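You operate a simulated robot arm through the tools that you are given. There is no shell and no other tool. Be economical: measure what you need, move in short steps, check, and stop when the job is done.

You run a simulated robot arm. Do the job below in one go: nothing can be reset, and whatever is moved stays where it is left.

TASK
Stopper the tub and run it to the 5 litre line from the tap that the card names.
Fine: the strainer goes on the drainer; the tap ends shut.

Only the result counts: the job must be done as asked and must still hold three seconds after the hand-in. Knocking over, shifting, dropping, spilling or breaking anything else fails it. A push-on lid holds only when it is set on centred and level and pressed home; a screw cap is set on level and turned clockwise until tight.

THE ROBOT
A 6-joint arm with a two-finger parallel gripper, fixed in place. Base frame: the origin is at the foot of the arm, x ahead of it, y to its left, z up. Lengths are in mm, angles in degrees, forces in N, time in s.
With the tool pointing down near the work surface it reaches from about 100 to 720 mm from the base axis. Its first joint turns from -166.0 to 166.0 degrees. Payload 3.91 kg.
The TCP is the grasp point between the finger pads, 30 mm short of the fingertips. In the tool frame z runs along the fingers and y along their closing line. The gripper opens to 110 mm. The fingers are 20 mm wide and 10 mm thick; the gripper's body (48 by 112 mm) begins 55 mm behind the TCP.
Orientation is told as [roll, pitch, yaw] about the base's x, y, z axes, in that order, counted from this pose: with the fingers straight down and closing along the base's y, the tool's x points along the base's -x, its y along +y and its z along -z.

THE INTERFACE
- The arm moves only by the tool send_rows. Its argument "motion" is a list of rows, each a list of 6 numbers: the shift along the base's x, y, z in m, then the turn, a rotation vector about the base's x, y, z in degrees. In form: [[dx, dy, dz, rx, ry, rz], ...]. A call has 1 to 20 rows; each row is the pose to reach, as a shift and turn from the pose commanded when the call began. "jaw" is the closure in counts, from 0 (fully open) to 255 (shut), set as the call begins (left out, the last holds). Rows are played at 5 a second. More than 50 mm and 8.6 degrees between two rows, or a gripper value outside its range, and nothing of the call is played. Where a pose cannot be reached the arm comes as near as it can. A force on the tool above 70 N (or 10 N above the force at the start of the call, whichever is more), or a blocked arm, ends the call early, and 0.2 s more pass. Each finger travels about 45 mm/s and halts on what it meets, pressing with about 22 N; the grip force reading is that of the motor and also rises with nothing between the fingers. The clock runs only during rows and for 0.2 s after the last one: add rows that repeat a pose to give the fingers time. It gives the time, the measured TCP pose, the force on the tool (base axes), the opening and the grip force at its end, in the units of the frame above (readings bear some noise).
- Cameras (640 x 400 px; columns grow to the right, rows downward): "scene" is fixed at [48.6, 499.1, 1660.4]; the picture's right is [0.13, -0.99, 0.00], its down [-0.93, -0.12, -0.34] and it looks along [0.34, 0.05, -0.94] (base axes); focal length 276 px, centre (320, 200). "wrist" rides on the gripper at [-36, 0, -57] in the tool frame; the picture's right is [0.00, -1.00, 0.00], its down [0.97, 0.00, -0.24] and it looks along [0.24, 0.00, 0.97] (tool axes); focal length 218 px, centre (320, 200). There is no depth. A picture from a camera that has moved, and an enlarged one, comes with that camera's place and axes in the base frame and with its lens.
- camera(camera): a new picture of that camera. No time passes.
- move_column(by): slides the trunk up (or, below 0, down) by that many mm; the arm rides with it, the base frame stays. It gives what a move gives, with no picture.
- close_up(camera, box): a new picture of the part [left, top, right, bottom] of that camera's present view, enlarged. No time passes.
- hand_in(): hands the job in; it is judged then, once.

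Go step by step. Nothing tells you positions but the pictures and the camera data: compare them with the known pose of the tool, close in by small moves and look again before you grip or let go. The budget is 120 turns and 84 pictures, counting those below and the enlarged ones. Unless the task says otherwise, let go and move clear before handing in, and close with one line.

The tools are called after "Call:" by a JSON object that holds its "method" and its "body". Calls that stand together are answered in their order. send_rows: Moves the arm, as the interface text tells. Its arguments: {"type":"object","properties":{"motion":{"type":"array"},"jaw":{"type":"number"}},"required":["motion"]} The other tools are called the same way: move_column (by) slides the trunk up or down; camera (camera) takes a picture; close_up (camera, box) takes an enlarged picture of a part of a camera's view; hand_in () hands the job in.

At the start:

```text
clock: 0.0
tcp_pos: [313.0, 197.2, 1270.5]
ee_rot: [0.0, -0.1, 0.1]
ft_force: [-0.4, -0.3, -0.5]
grip_width: 110.1
finger_force: 0.0
trunk travel left (down, up): [-525.0, 65.0]
```

scene: 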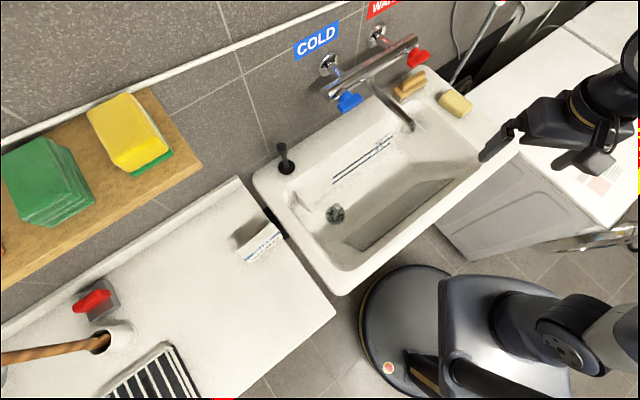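
wrist: 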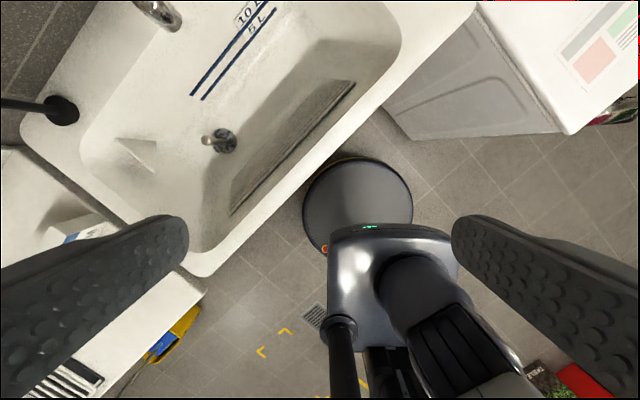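

I see a sink with a drain (with something knobbed in it), a black knobbed item on the rim, a card on the drainer, and a cold (blue) and warm (red) tap. I'll look closer at these first.

Call:
{"method": "close_up", "body": {"camera": "scene", "box": [220, 120, 380, 280]}}

Call:
{"method": "close_up", "body": {"camera": "scene", "box": [290, 0, 490, 140]}}

Call:
{"method": "close_up", "body": {"camera": "wrist", "box": [0, 60, 300, 260]}}

Call:
{"method": "close_up", "body": {"camera": "scene", "box": [0, 260, 260, 400]}}

```text
2.50 times, centred on (300, 200) of scene
camera zoom: at [48.6, 499.1, 1660.4], right [0.13, -0.99, 0.0], down [-0.93, -0.12, -0.34], along [0.34, 0.05, -0.94], focal length 690 px, centre (370, 200)
```

zoom: 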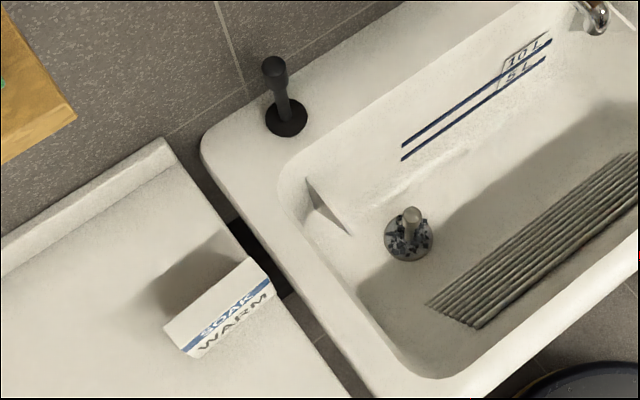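

```text
2.86 times, centred on (390, 70) of scene
camera zoom: at [48.6, 499.1, 1660.4], right [0.13, -0.99, 0.0], down [-0.93, -0.12, -0.34], along [0.34, 0.05, -0.94], focal length 789 px, centre (120, 571)
```

zoom: 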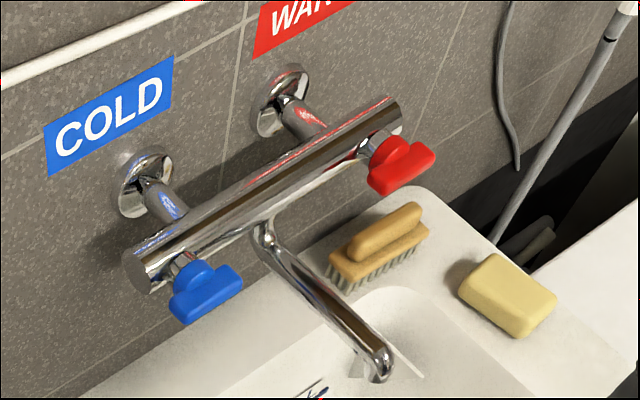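

```text
2.00 times, centred on (150, 160) of wrist
camera zoom: at [349.7, 197.8, 1328.4], right [0.0, -1.0, 0.0], down [-0.97, 0.0, 0.24], along [-0.24, 0.0, -0.97], focal length 436 px, centre (660, 280)
```

zoom: 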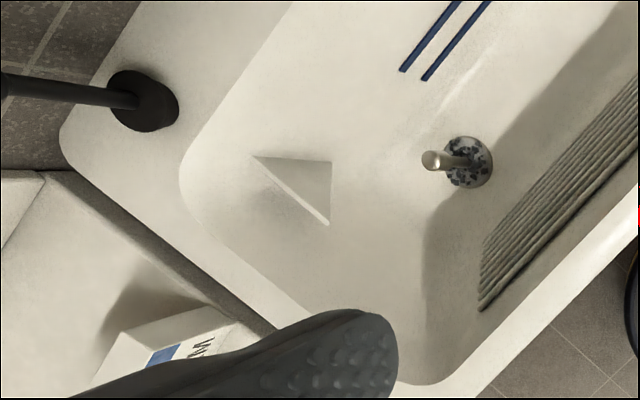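

```text
2.46 times, centred on (130, 330) of scene
camera zoom: at [48.6, 499.1, 1660.4], right [0.13, -0.99, 0.0], down [-0.93, -0.12, -0.34], along [0.34, 0.05, -0.94], focal length 680 px, centre (788, -120)
```

zoom: 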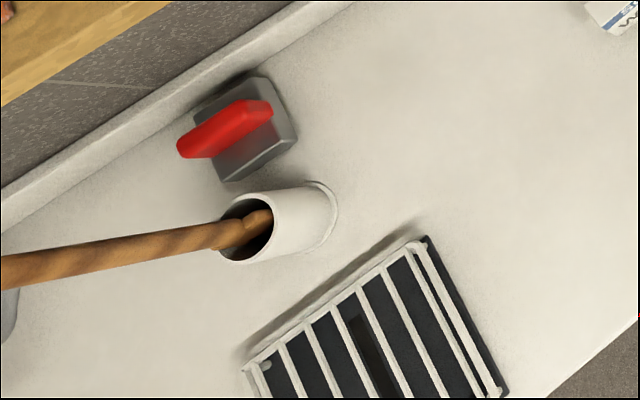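

The card reads "SOAK WARM", so it is the red tap. The strainer sits in the drain at about (360,487,641), and the black stopper stands on the rim at about (414,655,908), with its knob near z≈1020. Next I tilt the wrist camera to look at the tap.

Call:
{"method": "send_rows", "body": {"motion": [[0.02, 0, 0, 4, -6.9, 0], [0.04, 0, 0, 8, -13.8, 0], [0.06, 0, 0, 12, -20.7, 0], [0.08, 0, 0, 16, -27.6, 0], [0.1, 0, 0, 20, -34.6, 0], [0.1, 0, 0, 24, -41.5, 0]], "jaw": 0}}

Call:
{"method": "camera", "body": {"camera": "wrist"}}

```text
clock: 1.4
tcp_pos: [412.8, 197.1, 1270.3]
ee_rot: [29.1, -40.2, -10.7]
ft_force: [-0.2, -0.4, -0.4]
grip_width: 109.9
finger_force: 0.1
trunk travel left (down, up): [-525.0, 65.0]
```

```text
77 pictures are left
camera wrist: at [404.9, 172.2, 1333.5], right [0.15, -0.92, -0.37], down [-0.88, 0.05, -0.47], along [0.45, 0.4, -0.8], focal length 218 px, centre (320, 200)
```

wrist: 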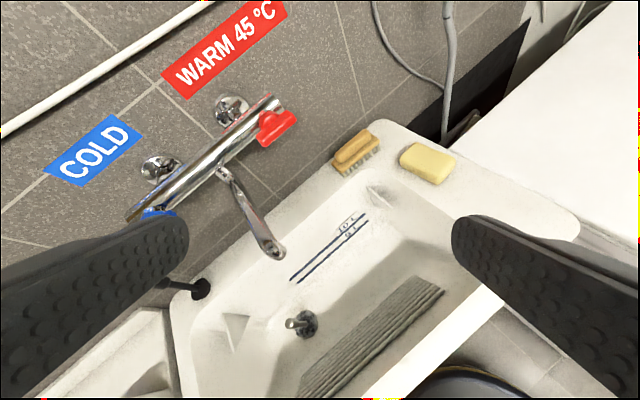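

Now an enlarged view of the tap, to measure the red handle.

Call:
{"method": "close_up", "body": {"camera": "wrist", "box": [190, 80, 350, 180]}}

Call:
{"method": "close_up", "body": {"camera": "wrist", "box": [160, 180, 480, 380]}}

Call:
{"method": "close_up", "body": {"camera": "scene", "box": [370, 20, 450, 70]}}

```text
4.00 times, centred on (270, 130) of wrist
camera zoom: at [404.9, 172.2, 1333.5], right [0.15, -0.92, -0.37], down [-0.88, 0.05, -0.47], along [0.45, 0.4, -0.8], focal length 873 px, centre (520, 480)
```

zoom: 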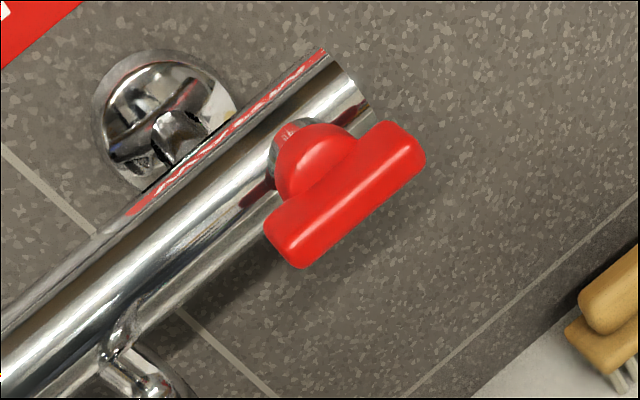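

```text
2.00 times, centred on (320, 280) of wrist
camera zoom: at [404.9, 172.2, 1333.5], right [0.15, -0.92, -0.37], down [-0.88, 0.05, -0.47], along [0.45, 0.4, -0.8], focal length 436 px, centre (320, 40)
```

zoom: 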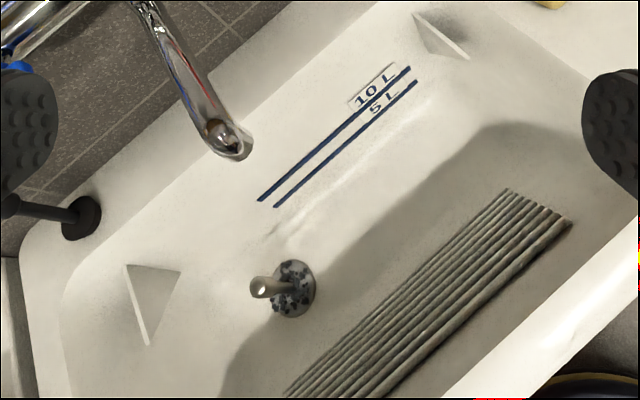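

```text
8.00 times, centred on (410, 45) of scene
camera zoom: at [48.6, 499.1, 1660.4], right [0.13, -0.99, 0.0], down [-0.93, -0.12, -0.34], along [0.34, 0.05, -0.94], focal length 2209 px, centre (-400, 1440)
```

zoom: 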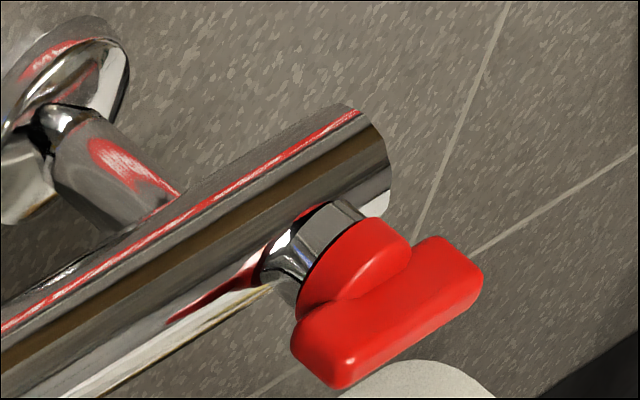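

The red wing handle is at about (615,340,1160), turning about an axis normal to the wall (wall azimuth about 47°). First I level the tool and move above the strainer at (360,487).

Call:
{"method": "send_rows", "body": {"motion": [[-0.01, 0.03, 0, -4, 6.9, 0], [-0.02, 0.06, 0, -8, 13.8, 0], [-0.03, 0.09, 0, -12, 20.7, 0], [-0.04, 0.12, 0, -16, 27.6, 0], [-0.05, 0.15, 0, -20, 34.6, 0], [-0.053, 0.18, 0, -24, 41.5, 0]]}}

Call:
{"method": "send_rows", "body": {"motion": [[0, 0.02, -0.02, 0, 0, 8], [0, 0.04, -0.04, 0, 0, 16], [0, 0.06, -0.06, 0, 0, 24], [0, 0.08, -0.08, 0, 0, 32], [0, 0.1, -0.1, 0, 0, 40], [0, 0.11, -0.12, 0, 0, 47]]}}

Call:
{"method": "camera", "body": {"camera": "wrist"}}

Call:
{"method": "camera", "body": {"camera": "scene"}}

```text
clock: 2.8
tcp_pos: [358.6, 377.2, 1269.4]
ee_rot: [-0.1, 0.1, 0.1]
ft_force: [0.0, -0.1, -0.9]
grip_width: 109.8
finger_force: 0.1
trunk travel left (down, up): [-525.0, 65.0]
```

```text
clock: 4.2
tcp_pos: [360.1, 487.4, 1150.6]
ee_rot: [0.0, -0.2, 47.3]
ft_force: [-0.4, -0.7, 0.1]
grip_width: 110.0
finger_force: 0.1
trunk travel left (down, up): [-525.0, 65.0]
```

```text
73 pictures are left
camera wrist: at [384.9, 515.5, 1209.0], right [0.73, -0.68, 0.0], down [-0.66, -0.71, 0.24], along [-0.16, -0.18, -0.97], focal length 218 px, centre (320, 200)
```

wrist: 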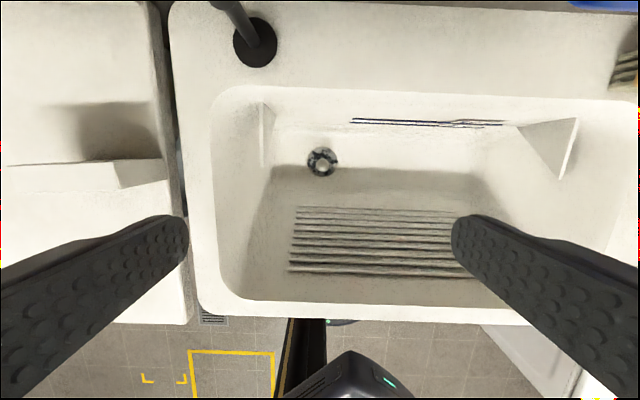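

```text
72 pictures are left
```

scene: 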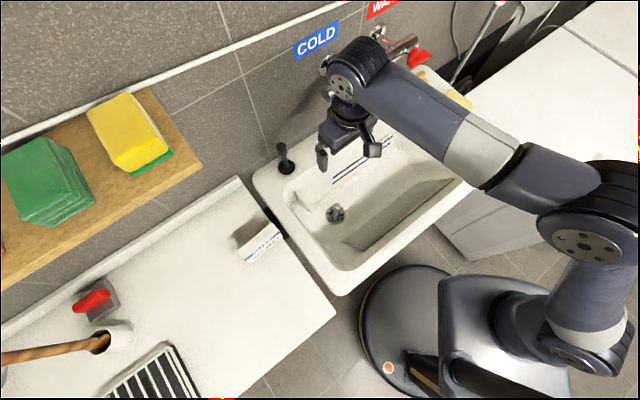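

I'm centred over the strainer at about (365,485), and the wall azimuth looks like about 45°. I'll descend partway and look again.

Call:
{"method": "send_rows", "body": {"motion": [[0.002, 0, -0.045, 0, 0, -2], [0.004, -0.002, -0.09, 0, 0, -2], [0.004, -0.002, -0.135, 0, 0, -2], [0.004, -0.002, -0.18, 0, 0, -2], [0.004, -0.002, -0.22, 0, 0, -2]], "jaw": 120}}

Call:
{"method": "camera", "body": {"camera": "wrist"}}

Call:
{"method": "camera", "body": {"camera": "scene"}}

```text
clock: 5.4
tcp_pos: [366.4, 486.2, 931.1]
ee_rot: [0.0, 0.0, 45.1]
ft_force: [0.0, -0.2, -0.3]
grip_width: 58.1
finger_force: 0.1
trunk travel left (down, up): [-525.0, 65.0]
```

```text
71 pictures are left
camera wrist: at [392.7, 512.5, 989.5], right [0.71, -0.71, 0.0], down [-0.68, -0.69, 0.24], along [-0.17, -0.17, -0.97], focal length 218 px, centre (320, 200)
```

wrist: 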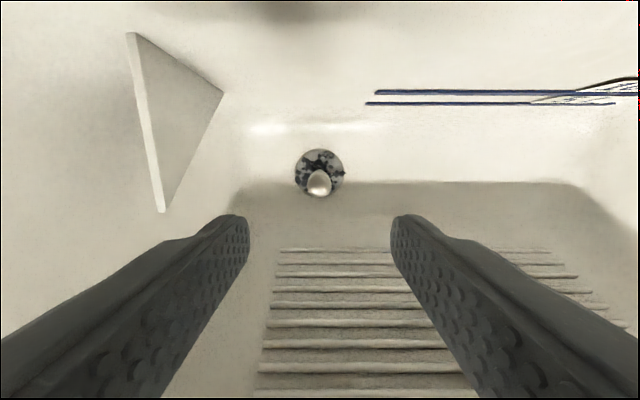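

```text
70 pictures are left
```

scene: 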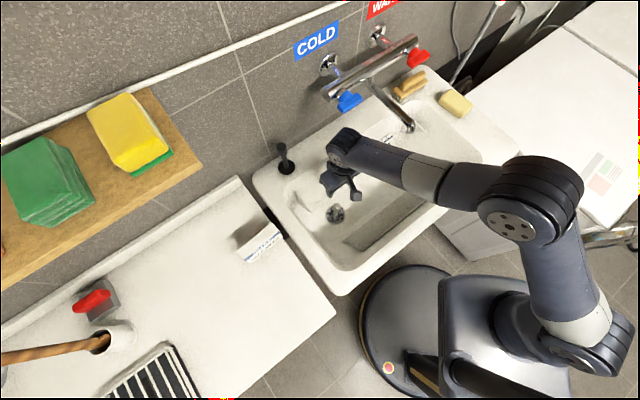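

The post tip is at about (364,485,751) and the tool is aligned at 45°. I descend over it and grip.

Call:
{"method": "send_rows", "body": {"motion": [[-0.002, -0.001, -0.045, 0, 0, 0], [-0.002, -0.001, -0.09, 0, 0, 0], [-0.002, -0.001, -0.13, 0, 0, 0], [-0.002, -0.001, -0.165, 0, 0, 0], [-0.002, -0.001, -0.19, 0, 0, 0], [-0.002, -0.001, -0.196, 0, 0, 0]]}}

Call:
{"method": "camera", "body": {"camera": "wrist"}}

Call:
{"method": "camera", "body": {"camera": "scene"}}

```text
clock: 6.8
tcp_pos: [363.1, 483.7, 731.9]
ee_rot: [0.0, -0.1, 45.0]
ft_force: [0.0, 0.3, 0.2]
grip_width: 58.5
finger_force: 0.0
trunk travel left (down, up): [-525.0, 65.0]
```

```text
69 pictures are left
camera wrist: at [388.9, 509.9, 790.1], right [0.71, -0.71, 0.0], down [-0.68, -0.69, 0.24], along [-0.17, -0.17, -0.97], focal length 218 px, centre (320, 200)
```

wrist: 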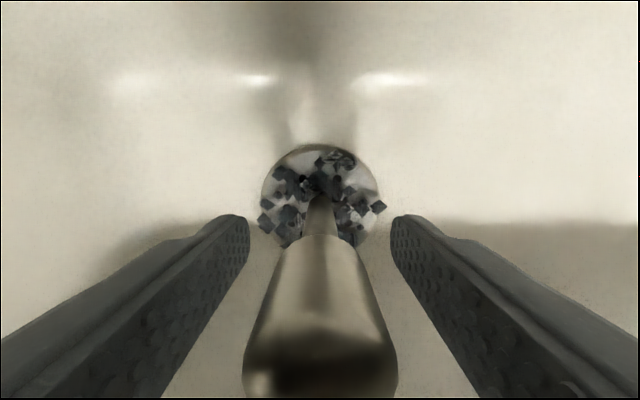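

```text
68 pictures are left
```

scene: 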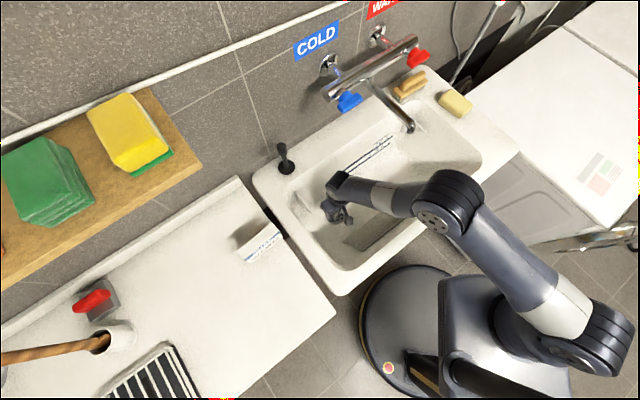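

The knob spans roughly z 737–772, so I raise the TCP to about 750 to centre on it, then close.

Call:
{"method": "send_rows", "body": {"motion": [[0.0, 0.001, 0.018, 0, 0, 0], [0.0, 0.001, 0.018, 0, 0, 0]]}}

Call:
{"method": "send_rows", "body": {"motion": [[0, 0, 0, 0, 0, 0], [0, 0, 0, 0, 0, 0], [0, 0, 0, 0, 0, 0], [0, 0, 0, 0, 0, 0], [0, 0, 0, 0, 0, 0]], "jaw": 255}}

Call:
{"method": "camera", "body": {"camera": "wrist"}}

```text
clock: 7.4
tcp_pos: [361.2, 483.9, 749.1]
ee_rot: [0.0, 0.0, 45.2]
ft_force: [0.4, 0.1, 0.6]
grip_width: 58.6
finger_force: 0.1
trunk travel left (down, up): [-525.0, 65.0]
```

```text
clock: 8.6
tcp_pos: [363.2, 484.5, 749.0]
ee_rot: [0.0, 0.0, 45.1]
ft_force: [4.9, -4.3, 1.9]
grip_width: 24.2
finger_force: 21.8
trunk travel left (down, up): [-525.0, 65.0]
```

```text
67 pictures are left
camera wrist: at [388.7, 510.0, 808.5], right [0.71, -0.71, 0.0], down [-0.69, -0.69, 0.24], along [-0.17, -0.17, -0.97], focal length 218 px, centre (320, 200)
```

wrist: 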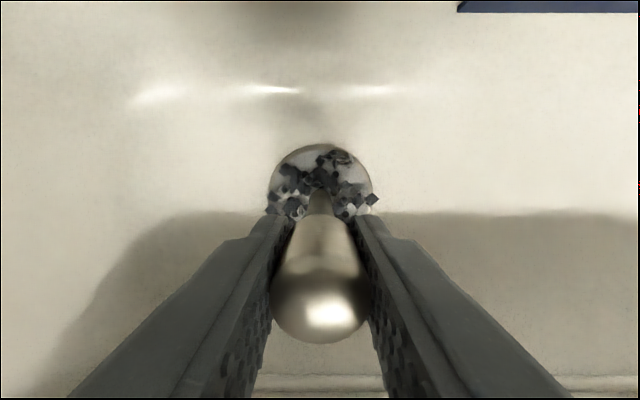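

The knob is gripped at 24 mm. I lift the strainer slowly and check it.

Call:
{"method": "send_rows", "body": {"motion": [[0, 0, 0.01, 0, 0, 0], [0, 0, 0.025, 0, 0, 0], [0, 0, 0.05, 0, 0, 0], [0, 0, 0.08, 0, 0, 0], [0, 0, 0.12, 0, 0, 0], [0, 0, 0.16, 0, 0, 0], [0, 0, 0.2, 0, 0, 0], [0, 0, 0.24, 0, 0, 0], [0, 0, 0.28, 0, 0, 0], [0, 0, 0.32, 0, 0, 0], [0, 0, 0.36, 0, 0, 0], [0, 0, 0.37, 0, 0, 0]]}}

Call:
{"method": "camera", "body": {"camera": "wrist"}}

Call:
{"method": "camera", "body": {"camera": "scene"}}

```text
clock: 11.2
tcp_pos: [362.5, 482.4, 1124.4]
ee_rot: [0.0, -0.1, 45.0]
ft_force: [-0.6, 0.2, -0.5]
grip_width: 24.1
finger_force: 22.0
trunk travel left (down, up): [-525.0, 65.0]
```

```text
66 pictures are left
camera wrist: at [388.1, 509.4, 1182.9], right [0.71, -0.71, 0.0], down [-0.68, -0.69, 0.24], along [-0.17, -0.17, -0.97], focal length 218 px, centre (320, 200)
```

wrist: 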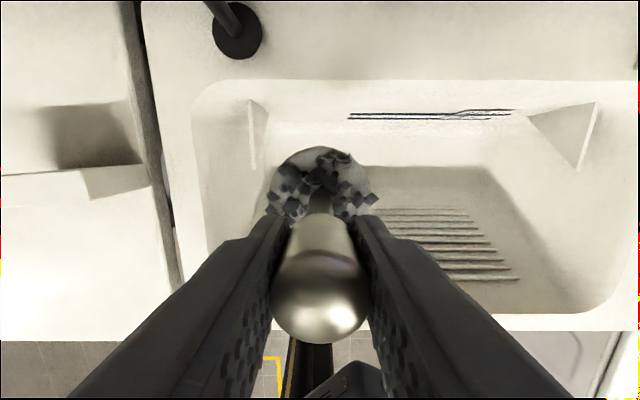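

```text
65 pictures are left
```

scene: 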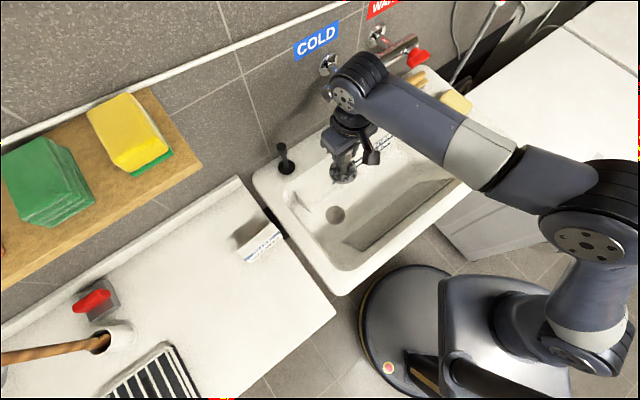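

The strainer is out, with the bits in it held level. I carry it over to the clear part of the draining board, around (60,615).

Call:
{"method": "send_rows", "body": {"motion": [[-0.038, 0.017, 0, 0, 0, 0], [-0.076, 0.034, 0, 0, 0, 0], [-0.114, 0.05, 0, 0, 0, 0], [-0.152, 0.067, 0, 0, 0, 0], [-0.19, 0.084, 0, 0, 0, 0], [-0.228, 0.1, 0, 0, 0, 0], [-0.266, 0.117, 0, 0, 0, 0], [-0.302, 0.133, 0, 0, 0, 0], [-0.302, 0.133, 0, 0, 0, 0]]}}

Call:
{"method": "camera", "body": {"camera": "wrist"}}

Call:
{"method": "camera", "body": {"camera": "scene"}}

```text
clock: 13.2
tcp_pos: [59.3, 613.4, 1122.9]
ee_rot: [0.1, 0.0, 45.0]
ft_force: [0.0, -0.1, -0.2]
grip_width: 24.2
finger_force: 21.2
trunk travel left (down, up): [-525.0, 65.0]
```

```text
64 pictures are left
camera wrist: at [84.0, 639.6, 1180.7], right [0.71, -0.71, 0.0], down [-0.69, -0.69, 0.24], along [-0.17, -0.17, -0.97], focal length 218 px, centre (320, 200)
```

wrist: 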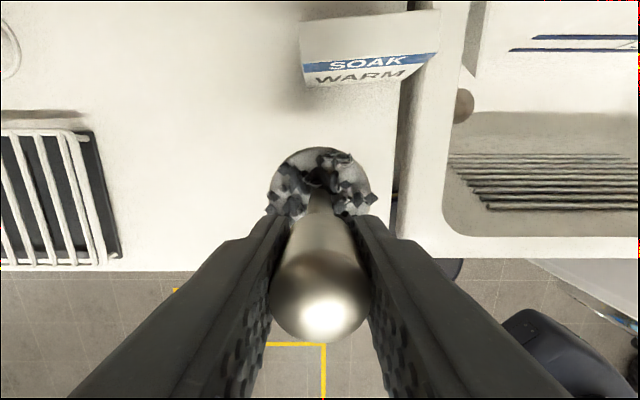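

```text
63 pictures are left
```

scene: 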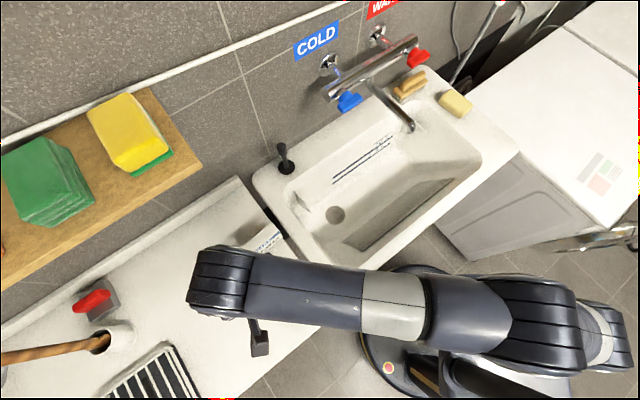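

Triangulating the rack corner puts the board surface at about z≈910, so I expect contact with the TCP around 1020–1035. I'll go down in guarded steps.

Call:
{"method": "send_rows", "body": {"motion": [[0, 0, -0.03, 0, 0, 0], [0, 0, -0.055, 0, 0, 0], [0, 0, -0.073, 0, 0, 0], [0, 0, -0.075, 0, 0, 0]]}}

Call:
{"method": "camera", "body": {"camera": "wrist"}}

```text
clock: 14.2
tcp_pos: [58.3, 619.2, 1048.6]
ee_rot: [0.0, 0.0, 45.2]
ft_force: [-0.4, -0.2, -0.5]
grip_width: 24.2
finger_force: 21.9
trunk travel left (down, up): [-525.0, 65.0]
```

```text
62 pictures are left
camera wrist: at [84.7, 644.2, 1106.7], right [0.71, -0.71, 0.0], down [-0.68, -0.69, 0.24], along [-0.17, -0.17, -0.97], focal length 218 px, centre (320, 200)
```

wrist: 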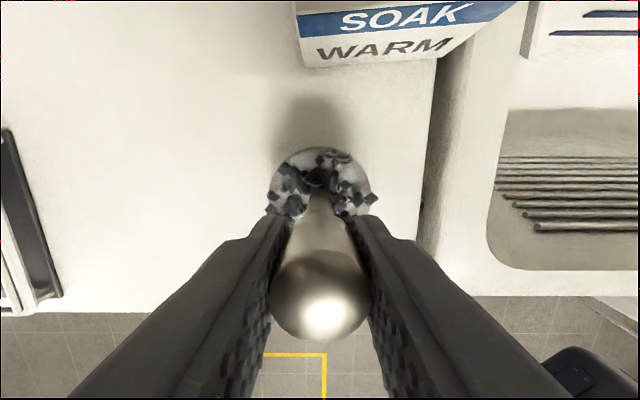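

The shadow still shows a gap, so I keep going down in small steps.

Call:
{"method": "send_rows", "body": {"motion": [[0, 0, -0.004, 0, 0, 0], [0, 0, -0.008, 0, 0, 0], [0, 0, -0.012, 0, 0, 0], [0, 0, -0.012, 0, 0, 0]]}}

Call:
{"method": "camera", "body": {"camera": "wrist"}}

```text
clock: 15.2
tcp_pos: [59.1, 617.7, 1035.3]
ee_rot: [0.0, 0.0, 45.1]
ft_force: [-0.3, -0.2, 0.7]
grip_width: 24.2
finger_force: 21.9
trunk travel left (down, up): [-525.0, 65.0]
```

```text
61 pictures are left
camera wrist: at [85.6, 643.7, 1093.0], right [0.71, -0.71, 0.0], down [-0.68, -0.69, 0.24], along [-0.17, -0.17, -0.97], focal length 218 px, centre (320, 200)
```

wrist: 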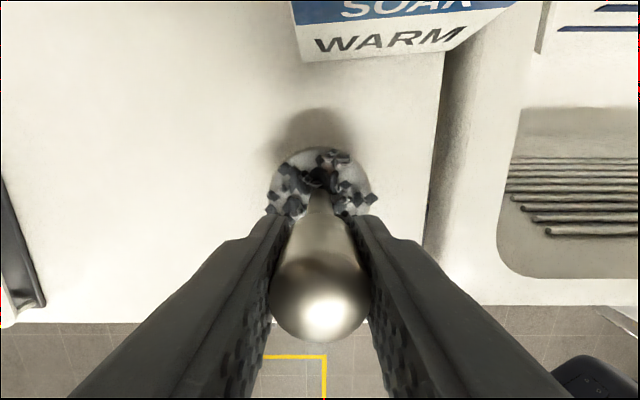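

The shadow gap suggests roughly 35 mm still to go.

Call:
{"method": "send_rows", "body": {"motion": [[0, 0, -0.004, 0, 0, 0], [0, 0, -0.008, 0, 0, 0], [0, 0, -0.012, 0, 0, 0], [0, 0, -0.016, 0, 0, 0], [0, 0, -0.02, 0, 0, 0], [0, 0, -0.02, 0, 0, 0]]}}

Call:
{"method": "camera", "body": {"camera": "wrist"}}

```text
clock: 16.6
tcp_pos: [60.5, 616.3, 1018.7]
ee_rot: [0.4, -0.3, 45.2]
ft_force: [0.2, 2.6, 23.6]
grip_width: 24.3
finger_force: 22.0
trunk travel left (down, up): [-525.0, 65.0]
```

```text
60 pictures are left
camera wrist: at [86.1, 643.4, 1076.3], right [0.71, -0.71, 0.0], down [-0.68, -0.69, 0.23], along [-0.17, -0.16, -0.97], focal length 218 px, centre (320, 200)
```

wrist: 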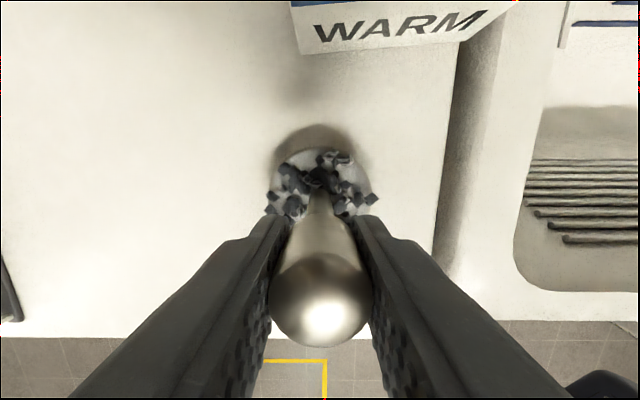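

Contact at 24 N: the strainer is resting on the board. I ease off slightly, open, and rise clear.

Call:
{"method": "send_rows", "body": {"motion": [[0, 0, 0.002, 0, 0, 0], [0, 0, 0.002, 0, 0, 0]]}}

Call:
{"method": "send_rows", "body": {"motion": [[0, 0, 0, 0, 0, 0], [0, 0, 0, 0, 0, 0], [0, 0, 0, 0, 0, 0], [0, 0, 0, 0, 0, 0]], "jaw": 110}}

Call:
{"method": "send_rows", "body": {"motion": [[0, 0, 0.03, 0, 0, 0], [0, 0, 0.07, 0, 0, 0], [0, 0, 0.115, 0, 0, 0], [0, 0, 0.16, 0, 0, 0], [0, 0, 0.18, 0, 0, 0]]}}

Call:
{"method": "camera", "body": {"camera": "wrist"}}

```text
clock: 17.2
tcp_pos: [59.3, 616.9, 1016.9]
ee_rot: [0.1, -0.2, 45.2]
ft_force: [1.3, 7.3, 19.7]
grip_width: 24.3
finger_force: 21.9
trunk travel left (down, up): [-525.0, 65.0]
```

```text
clock: 18.2
tcp_pos: [59.8, 616.3, 1016.7]
ee_rot: [0.0, -0.1, 45.1]
ft_force: [-0.3, -0.3, 0.0]
grip_width: 62.5
finger_force: 0.0
trunk travel left (down, up): [-525.0, 65.0]
```

```text
clock: 19.4
tcp_pos: [60.2, 615.6, 1197.4]
ee_rot: [-0.1, 0.0, 45.1]
ft_force: [0.2, 0.4, 0.4]
grip_width: 62.7
finger_force: 0.1
trunk travel left (down, up): [-525.0, 65.0]
```

```text
59 pictures are left
camera wrist: at [85.7, 641.7, 1256.8], right [0.71, -0.71, 0.0], down [-0.68, -0.69, 0.24], along [-0.17, -0.17, -0.97], focal length 218 px, centre (320, 200)
```

wrist: 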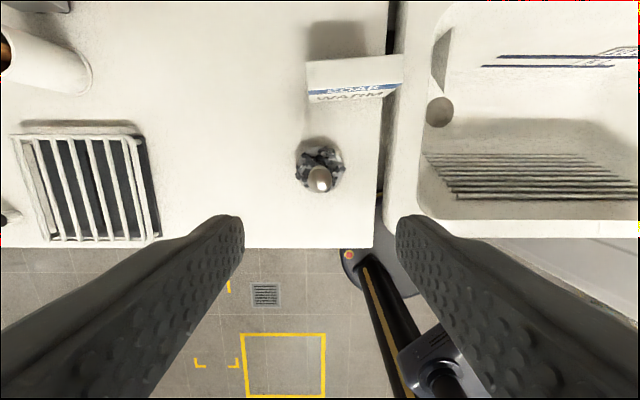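

The strainer stands on the board. Next is the stopper at about (414,655); I go there high up to test reach.

Call:
{"method": "send_rows", "body": {"motion": [[0.045, 0, 0, 0, 0, 0], [0.09, 0, 0, 0, 0, 0], [0.135, 0, 0, 0, 0, 0], [0.18, 0, 0, 0, 0, 0], [0.225, 0.01, -0.01, 0, 0, 0], [0.27, 0.02, -0.02, 0, 0, 0], [0.315, 0.03, -0.03, 0, 0, 0], [0.34, 0.03, -0.04, 0, 0, 0], [0.34, 0.03, -0.04, 0, 0, 0]]}}

Call:
{"method": "camera", "body": {"camera": "wrist"}}

Call:
{"method": "camera", "body": {"camera": "scene"}}

```text
clock: 21.4
tcp_pos: [344.2, 574.0, 1161.1]
ee_rot: [0.0, -0.2, 45.1]
ft_force: [-0.5, 0.6, 1.0]
grip_width: 62.4
finger_force: 0.0
out of reach, approached as far as the arm can: row 2, 3, 4, 5, 6, 7, 8, 9
trunk travel left (down, up): [-525.0, 65.0]
```

```text
58 pictures are left
camera wrist: at [370.9, 600.0, 1219.1], right [0.71, -0.71, 0.0], down [-0.68, -0.69, 0.24], along [-0.17, -0.17, -0.97], focal length 218 px, centre (320, 200)
```

wrist: 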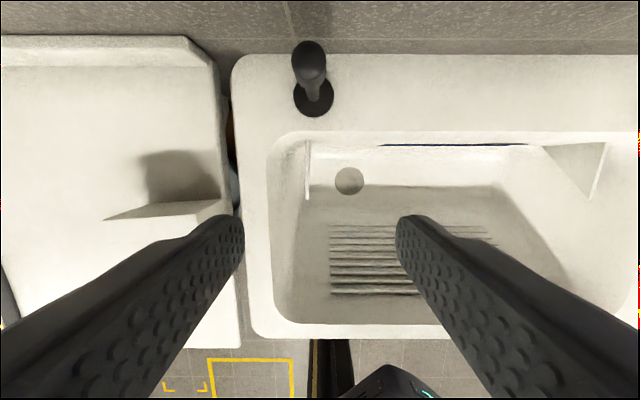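

```text
57 pictures are left
```

scene: 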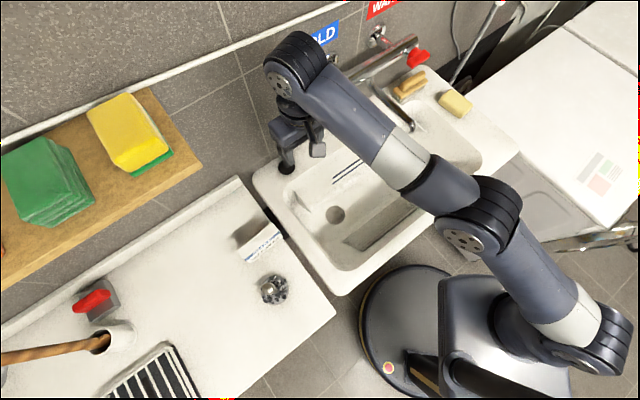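

The vertical tool is out of reach here (669 mm at this height), so I'll tilt the tool 30° toward the wall to gain reach, pulling back a little meanwhile.

Call:
{"method": "send_rows", "body": {"motion": [[-0.02, -0.02, 0, 5.3, -5.3, 0], [-0.035, -0.035, 0, 10.6, -10.6, 0], [-0.05, -0.05, 0, 15.9, -15.9, 0], [-0.05, -0.05, 0, 21.2, -21.2, 0], [-0.05, -0.05, 0, 21.2, -21.2, 0]]}}

Call:
{"method": "camera", "body": {"camera": "wrist"}}

```text
clock: 22.6
tcp_pos: [296.7, 530.1, 1162.6]
ee_rot: [0.0, -30.1, 45.1]
ft_force: [0.2, -0.5, -0.5]
grip_width: 62.6
finger_force: 0.1
trunk travel left (down, up): [-525.0, 65.0]
```

```text
56 pictures are left
camera wrist: at [298.7, 532.3, 1230.5], right [0.71, -0.71, 0.0], down [-0.68, -0.68, -0.28], along [0.2, 0.2, -0.96], focal length 218 px, centre (320, 200)
```

wrist: 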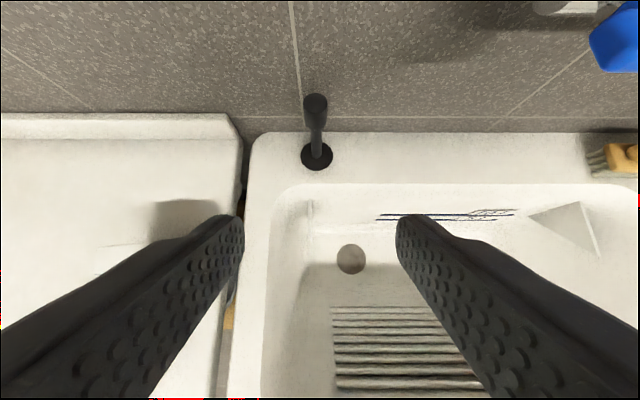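

The stopper axis is at about (413,655), with the knob spanning roughly z 990–1040. I approach along the tool axis to a point 90 mm short and check.

Call:
{"method": "send_rows", "body": {"motion": [[0.025, 0.028, -0.02, 0, 0, 0], [0.05, 0.056, -0.04, 0, 0, 0], [0.075, 0.083, -0.06, 0, 0, 0], [0.084, 0.093, -0.066, 0, 0, 0], [0.084, 0.093, -0.066, 0, 0, 0]]}}

Call:
{"method": "camera", "body": {"camera": "wrist"}}

Call:
{"method": "camera", "body": {"camera": "scene"}}

```text
clock: 23.8
tcp_pos: [380.7, 622.0, 1098.2]
ee_rot: [0.0, -29.9, 45.2]
ft_force: [-1.0, 0.6, 0.3]
grip_width: 62.6
finger_force: 0.0
trunk travel left (down, up): [-525.0, 65.0]
```

```text
55 pictures are left
camera wrist: at [383.2, 624.5, 1167.2], right [0.71, -0.71, 0.0], down [-0.68, -0.68, -0.28], along [0.2, 0.2, -0.96], focal length 218 px, centre (320, 200)
```

wrist: 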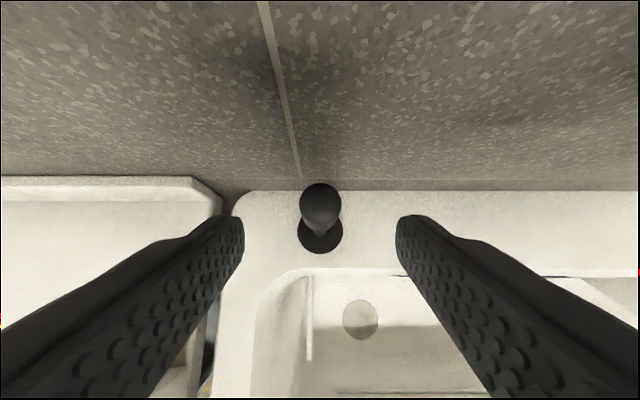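

```text
54 pictures are left
```

scene: 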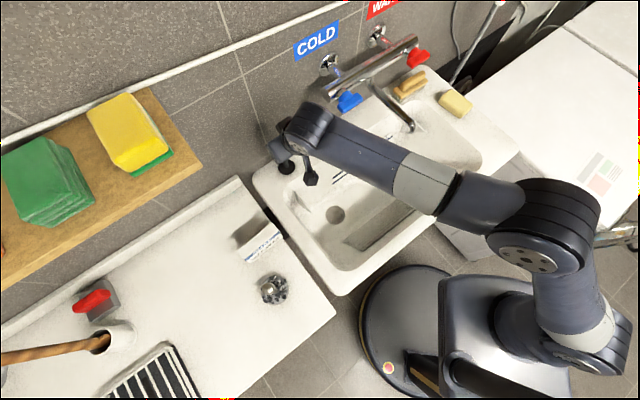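

Rays from the two views put the axis nearer (406,647), with the knob top at about 1047. I close in most of the way and look again.

Call:
{"method": "send_rows", "body": {"motion": [[0.008, 0.008, -0.02, 0, 0, 0], [0.015, 0.015, -0.04, 0, 0, 0], [0.02, 0.02, -0.05, 0, 0, 0], [0.02, 0.02, -0.05, 0, 0, 0]]}}

Call:
{"method": "camera", "body": {"camera": "wrist"}}

Call:
{"method": "close_up", "body": {"camera": "scene", "box": [240, 100, 400, 200]}}

```text
clock: 24.8
tcp_pos: [400.8, 643.0, 1046.8]
ee_rot: [0.0, -29.9, 45.0]
ft_force: [0.4, 0.2, 0.2]
grip_width: 62.9
finger_force: 0.0
trunk travel left (down, up): [-525.0, 65.0]
```

```text
53 pictures are left
camera wrist: at [403.8, 646.0, 1115.6], right [0.71, -0.71, 0.0], down [-0.68, -0.68, -0.28], along [0.2, 0.2, -0.96], focal length 218 px, centre (320, 200)
```

wrist: 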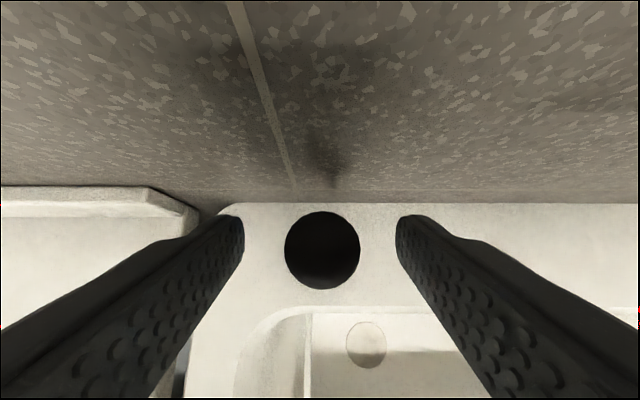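

```text
4.00 times, centred on (320, 150) of scene
camera zoom: at [48.6, 499.1, 1660.4], right [0.13, -0.99, 0.0], down [-0.93, -0.12, -0.34], along [0.34, 0.05, -0.94], focal length 1104 px, centre (320, 400)
```

zoom: 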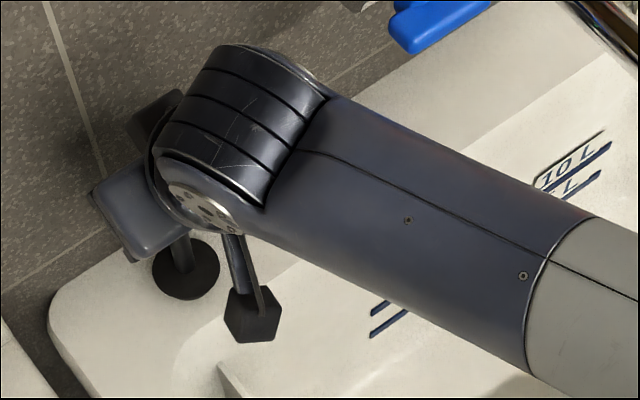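

I'm looking straight down on the knob top: axis (407,649), top z≈1043. I move in and grip.

Call:
{"method": "send_rows", "body": {"motion": [[0.004, 0.004, -0.01, 0, 0, 0], [0.007, 0.006, -0.022, 0, 0, 0], [0.007, 0.006, -0.022, 0, 0, 0]]}}

Call:
{"method": "send_rows", "body": {"motion": [[0, 0, 0, 0, 0, 0], [0, 0, 0, 0, 0, 0], [0, 0, 0, 0, 0, 0], [0, 0, 0, 0, 0, 0], [0, 0, 0, 0, 0, 0]], "jaw": 255}}

Call:
{"method": "camera", "body": {"camera": "wrist"}}

```text
clock: 25.6
tcp_pos: [408.4, 649.7, 1026.1]
ee_rot: [-0.2, -30.1, 45.2]
ft_force: [0.3, -0.5, 0.5]
grip_width: 62.6
finger_force: 0.0
trunk travel left (down, up): [-525.0, 65.0]
```

```text
clock: 26.8
tcp_pos: [407.3, 649.7, 1025.7]
ee_rot: [-0.1, -30.0, 45.3]
ft_force: [0.0, -0.2, 0.3]
grip_width: 24.4
finger_force: 22.2
trunk travel left (down, up): [-525.0, 65.0]
```

```text
51 pictures are left
camera wrist: at [409.8, 651.7, 1094.1], right [0.71, -0.71, 0.0], down [-0.68, -0.68, -0.28], along [0.2, 0.2, -0.96], focal length 218 px, centre (320, 200)
```

wrist: 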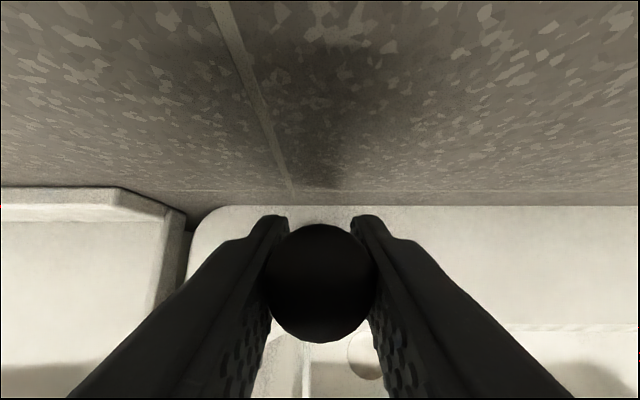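

Gripped with the axis at the TCP. I lift and carry it above the drain, whose axis is at (363.3,484.6).

Call:
{"method": "send_rows", "body": {"motion": [[0, 0, 0.012, 0, 0, 0], [-0.002, -0.006, 0.035, 0, 0, 0], [-0.006, -0.02, 0.06, 0, 0, 0], [-0.015, -0.055, 0.07, 0, 0, 0], [-0.025, -0.09, 0.07, 0, 0, 0], [-0.035, -0.13, 0.07, 0, 0, 0], [-0.044, -0.165, 0.07, 0, 0, 0], [-0.044, -0.165, 0.07, 0, 0, 0]]}}

Call:
{"method": "camera", "body": {"camera": "wrist"}}

Call:
{"method": "camera", "body": {"camera": "scene"}}

```text
clock: 28.6
tcp_pos: [364.5, 481.4, 1098.4]
ee_rot: [-0.1, -29.9, 45.2]
ft_force: [0.3, 0.3, -0.8]
grip_width: 24.3
finger_force: 21.8
trunk travel left (down, up): [-525.0, 65.0]
```

```text
50 pictures are left
camera wrist: at [366.7, 484.5, 1166.5], right [0.71, -0.71, 0.0], down [-0.68, -0.68, -0.28], along [0.2, 0.2, -0.96], focal length 218 px, centre (320, 200)
```

wrist: 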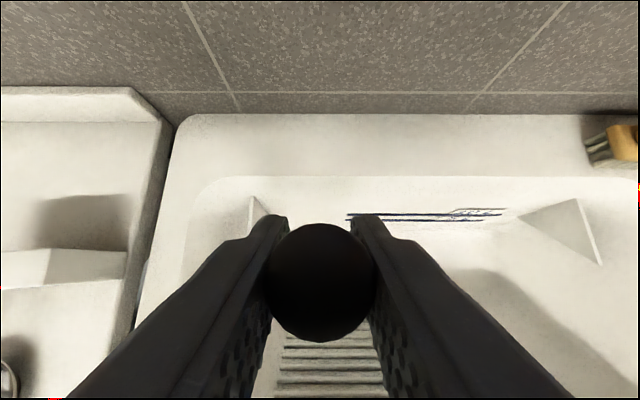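

```text
49 pictures are left
```

scene: 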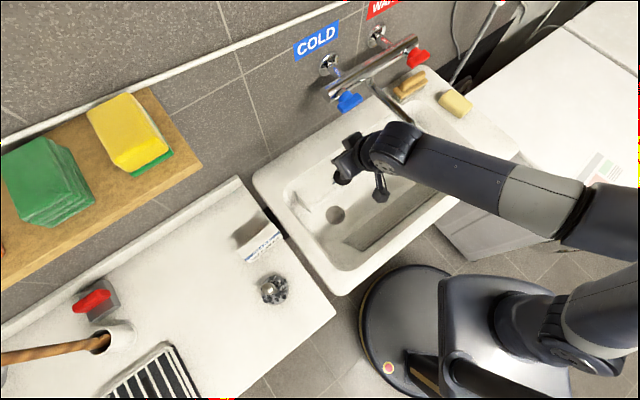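

The stopper is upright above the drain. I descend to about 45 mm above the expected contact height.

Call:
{"method": "send_rows", "body": {"motion": [[0, 0, -0.045, 0, 0, 0], [0, 0, -0.09, 0, 0, 0], [0, 0, -0.135, 0, 0, 0], [0, 0, -0.18, 0, 0, 0], [0, 0, -0.22, 0, 0, 0], [0, 0, -0.26, 0, 0, 0], [0, 0, -0.29, 0, 0, 0], [0, 0, -0.308, 0, 0, 0], [0, 0, -0.308, 0, 0, 0]]}}

Call:
{"method": "camera", "body": {"camera": "wrist"}}

Call:
{"method": "close_up", "body": {"camera": "scene", "box": [260, 130, 420, 270]}}

```text
clock: 30.6
tcp_pos: [365.2, 484.7, 784.0]
ee_rot: [-0.1, -30.0, 45.3]
ft_force: [1.5, -0.3, -1.3]
grip_width: 24.1
finger_force: 22.0
trunk travel left (down, up): [-525.0, 65.0]
```

```text
48 pictures are left
camera wrist: at [368.0, 487.1, 852.9], right [0.71, -0.71, 0.0], down [-0.68, -0.68, -0.28], along [0.2, 0.2, -0.96], focal length 218 px, centre (320, 200)
```

wrist: 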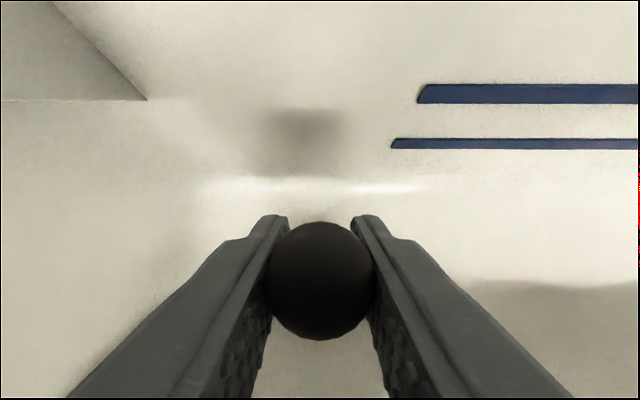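

```text
2.86 times, centred on (340, 200) of scene
camera zoom: at [48.6, 499.1, 1660.4], right [0.13, -0.99, 0.0], down [-0.93, -0.12, -0.34], along [0.34, 0.05, -0.94], focal length 789 px, centre (263, 200)
```

zoom: 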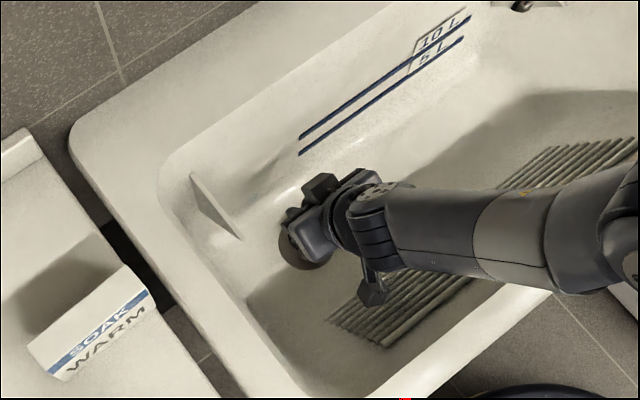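

I'm just above the drain. Now guarded small steps down.

Call:
{"method": "send_rows", "body": {"motion": [[-0.001, 0, -0.006, 0, 0, 0], [-0.001, 0, -0.012, 0, 0, 0], [-0.001, 0, -0.018, 0, 0, 0], [-0.001, 0, -0.024, 0, 0, 0], [-0.001, 0, -0.024, 0, 0, 0]]}}

Call:
{"method": "send_rows", "body": {"motion": [[0, 0, -0.002, 0, 0, 0], [0, 0, -0.004, 0, 0, 0], [0, 0, -0.006, 0, 0, 0], [0, 0, -0.006, 0, 0, 0]]}}

```text
clock: 31.8
tcp_pos: [363.2, 483.0, 762.9]
ee_rot: [0.0, -30.0, 45.2]
ft_force: [0.6, 0.0, -0.4]
grip_width: 24.5
finger_force: 21.7
trunk travel left (down, up): [-525.0, 65.0]
```

```text
clock: 32.8
tcp_pos: [362.6, 483.9, 756.8]
ee_rot: [-0.1, -30.1, 45.3]
ft_force: [2.6, -0.2, -2.6]
grip_width: 24.4
finger_force: 22.0
trunk travel left (down, up): [-525.0, 65.0]
```

No real contact yet, so I continue.

Call:
{"method": "send_rows", "body": {"motion": [[0, 0, -0.002, 0, 0, 0], [0, 0, -0.004, 0, 0, 0], [0, 0, -0.006, 0, 0, 0], [0, 0, -0.006, 0, 0, 0]]}}

Call:
{"method": "send_rows", "body": {"motion": [[0, 0, -0.002, 0, 0, 0], [0, 0, -0.004, 0, 0, 0], [0, 0, -0.004, 0, 0, 0]]}}

```text
clock: 33.8
tcp_pos: [363.5, 485.1, 754.9]
ee_rot: [0.0, -30.5, 45.1]
ft_force: [-2.3, -2.4, 42.8]
grip_width: 24.3
finger_force: 22.0
trunk travel left (down, up): [-525.0, 65.0]
```

```text
clock: 34.6
tcp_pos: [363.2, 483.8, 749.1]
ee_rot: [0.0, -30.4, 45.1]
ft_force: [2.3, -1.9, 35.6]
grip_width: 24.1
finger_force: 22.0
trunk travel left (down, up): [-525.0, 65.0]
```

It touched at about 755 and then went in to 749. I press a little more to seat it.

Call:
{"method": "send_rows", "body": {"motion": [[0, 0, -0.002, 0, 0, 0], [0, 0, -0.003, 0, 0, 0], [0, 0, -0.003, 0, 0, 0]]}}

Call:
{"method": "camera", "body": {"camera": "wrist"}}

```text
clock: 35.4
tcp_pos: [363.0, 483.1, 746.6]
ee_rot: [0.0, -30.4, 45.1]
ft_force: [5.1, -1.9, 38.1]
grip_width: 24.7
finger_force: 21.8
trunk travel left (down, up): [-525.0, 65.0]
```

```text
46 pictures are left
camera wrist: at [365.0, 486.2, 816.1], right [0.71, -0.71, 0.0], down [-0.68, -0.68, -0.28], along [0.2, 0.2, -0.96], focal length 218 px, centre (320, 200)
```

wrist: 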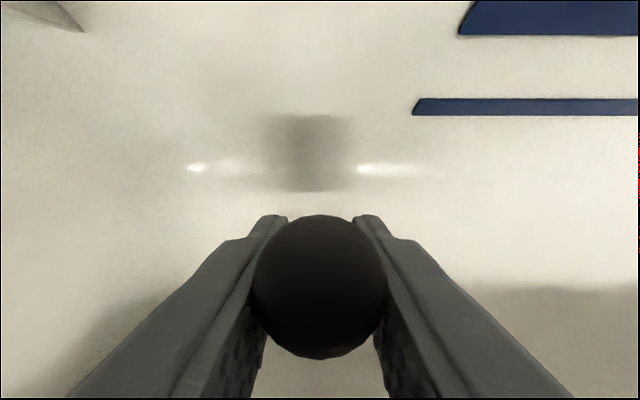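

The knob may have slipped up in the fingers rather than the plug sinking. I release and look.

Call:
{"method": "send_rows", "body": {"motion": [[0, 0, 0.003, 0, 0, 0], [0, 0, 0.003, 0, 0, 0]]}}

Call:
{"method": "send_rows", "body": {"motion": [[0, 0, 0, 0, 0, 0], [0, 0, 0, 0, 0, 0], [0, 0, 0, 0, 0, 0], [0, 0, 0, 0, 0, 0]], "jaw": 110}}

Call:
{"method": "send_rows", "body": {"motion": [[-0.012, -0.012, 0.03, 0, 0, 0], [-0.027, -0.027, 0.065, 0, 0, 0], [-0.042, -0.042, 0.105, 0, 0, 0], [-0.055, -0.055, 0.145, 0, 0, 0], [-0.055, -0.055, 0.145, 0, 0, 0]]}}

Call:
{"method": "camera", "body": {"camera": "wrist"}}

Call:
{"method": "close_up", "body": {"camera": "scene", "box": [260, 130, 420, 270]}}

```text
clock: 36.0
tcp_pos: [362.7, 483.8, 747.7]
ee_rot: [-0.1, -30.0, 45.1]
ft_force: [11.3, 3.0, 14.9]
grip_width: 24.3
finger_force: 22.2
trunk travel left (down, up): [-525.0, 65.0]
```

```text
clock: 37.0
tcp_pos: [360.8, 482.5, 747.8]
ee_rot: [-0.1, -29.8, 45.2]
ft_force: [0.9, 1.0, 0.3]
grip_width: 62.7
finger_force: 0.0
trunk travel left (down, up): [-525.0, 65.0]
```

```text
clock: 37.8
tcp_pos: [326.7, 447.7, 853.3]
ee_rot: [0.0, -30.6, 44.7]
ft_force: [10.4, 8.8, -1.0]
grip_width: 62.4
finger_force: 0.0
trunk travel left (down, up): [-525.0, 65.0]
stopped in row 4: the force on the tool passed its limit (the readings are from after the stop); the commanded pose is now the measured one
```

```text
45 pictures are left
camera wrist: at [328.3, 450.2, 923.0], right [0.7, -0.71, 0.0], down [-0.68, -0.67, -0.29], along [0.2, 0.2, -0.96], focal length 218 px, centre (320, 200)
```

wrist: 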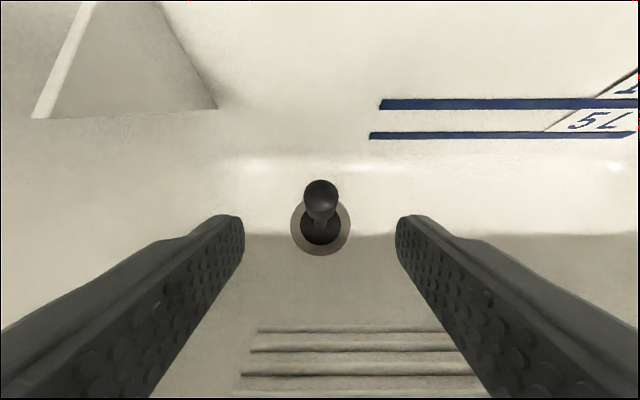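

```text
2.86 times, centred on (340, 200) of scene
camera zoom: at [48.6, 499.1, 1660.4], right [0.13, -0.99, 0.0], down [-0.93, -0.12, -0.34], along [0.34, 0.05, -0.94], focal length 789 px, centre (263, 200)
```

zoom: 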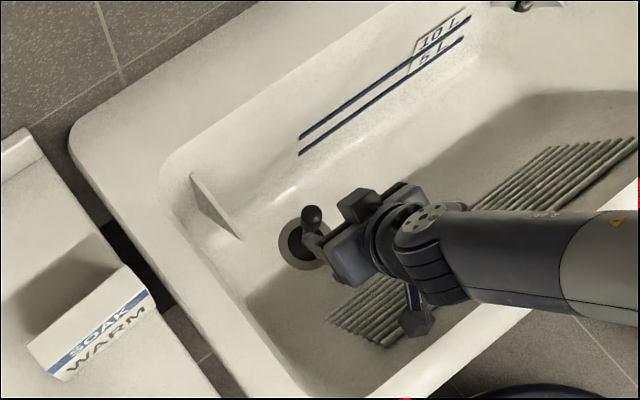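

Something behind the wrist touched (likely the front wall of the tub). I ease forward and go straight up, then look closely at the seated plug.

Call:
{"method": "send_rows", "body": {"motion": [[0.005, 0.005, 0.01, 0, 0, 0], [0.012, 0.012, 0.04, 0, 0, 0], [0.012, 0.012, 0.085, 0, 0, 0], [0.012, 0.012, 0.13, 0, 0, 0], [0.012, 0.012, 0.13, 0, 0, 0]]}}

Call:
{"method": "close_up", "body": {"camera": "wrist", "box": [240, 160, 400, 260]}}

Call:
{"method": "camera", "body": {"camera": "scene"}}

```text
clock: 39.0
tcp_pos: [336.4, 457.2, 981.5]
ee_rot: [0.2, -30.6, 44.8]
ft_force: [-0.2, -0.5, 0.2]
grip_width: 62.8
finger_force: 0.1
trunk travel left (down, up): [-525.0, 65.0]
```

```text
4.00 times, centred on (320, 210) of wrist
camera zoom: at [338.4, 459.8, 1050.9], right [0.71, -0.71, 0.0], down [-0.68, -0.68, -0.29], along [0.2, 0.2, -0.96], focal length 873 px, centre (320, 160)
```

zoom: 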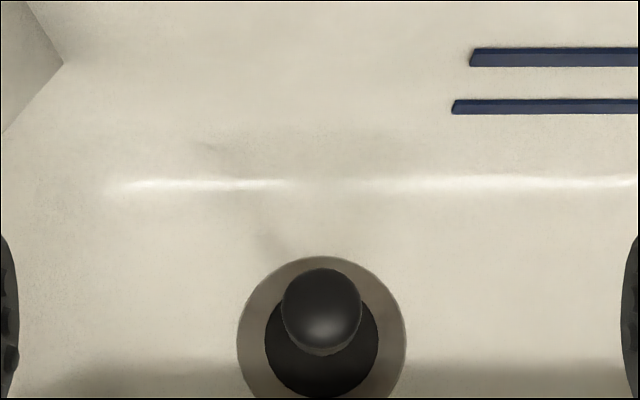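

```text
42 pictures are left
```

scene: 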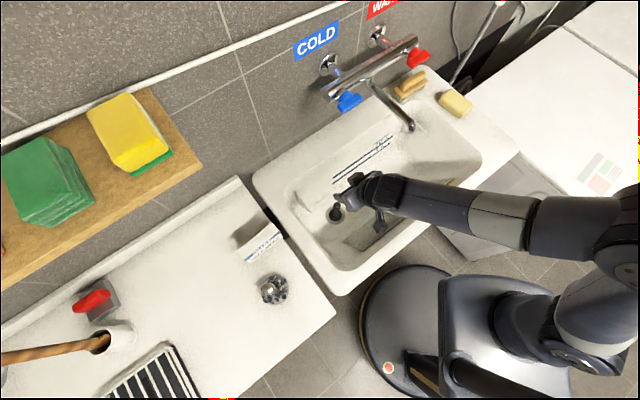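

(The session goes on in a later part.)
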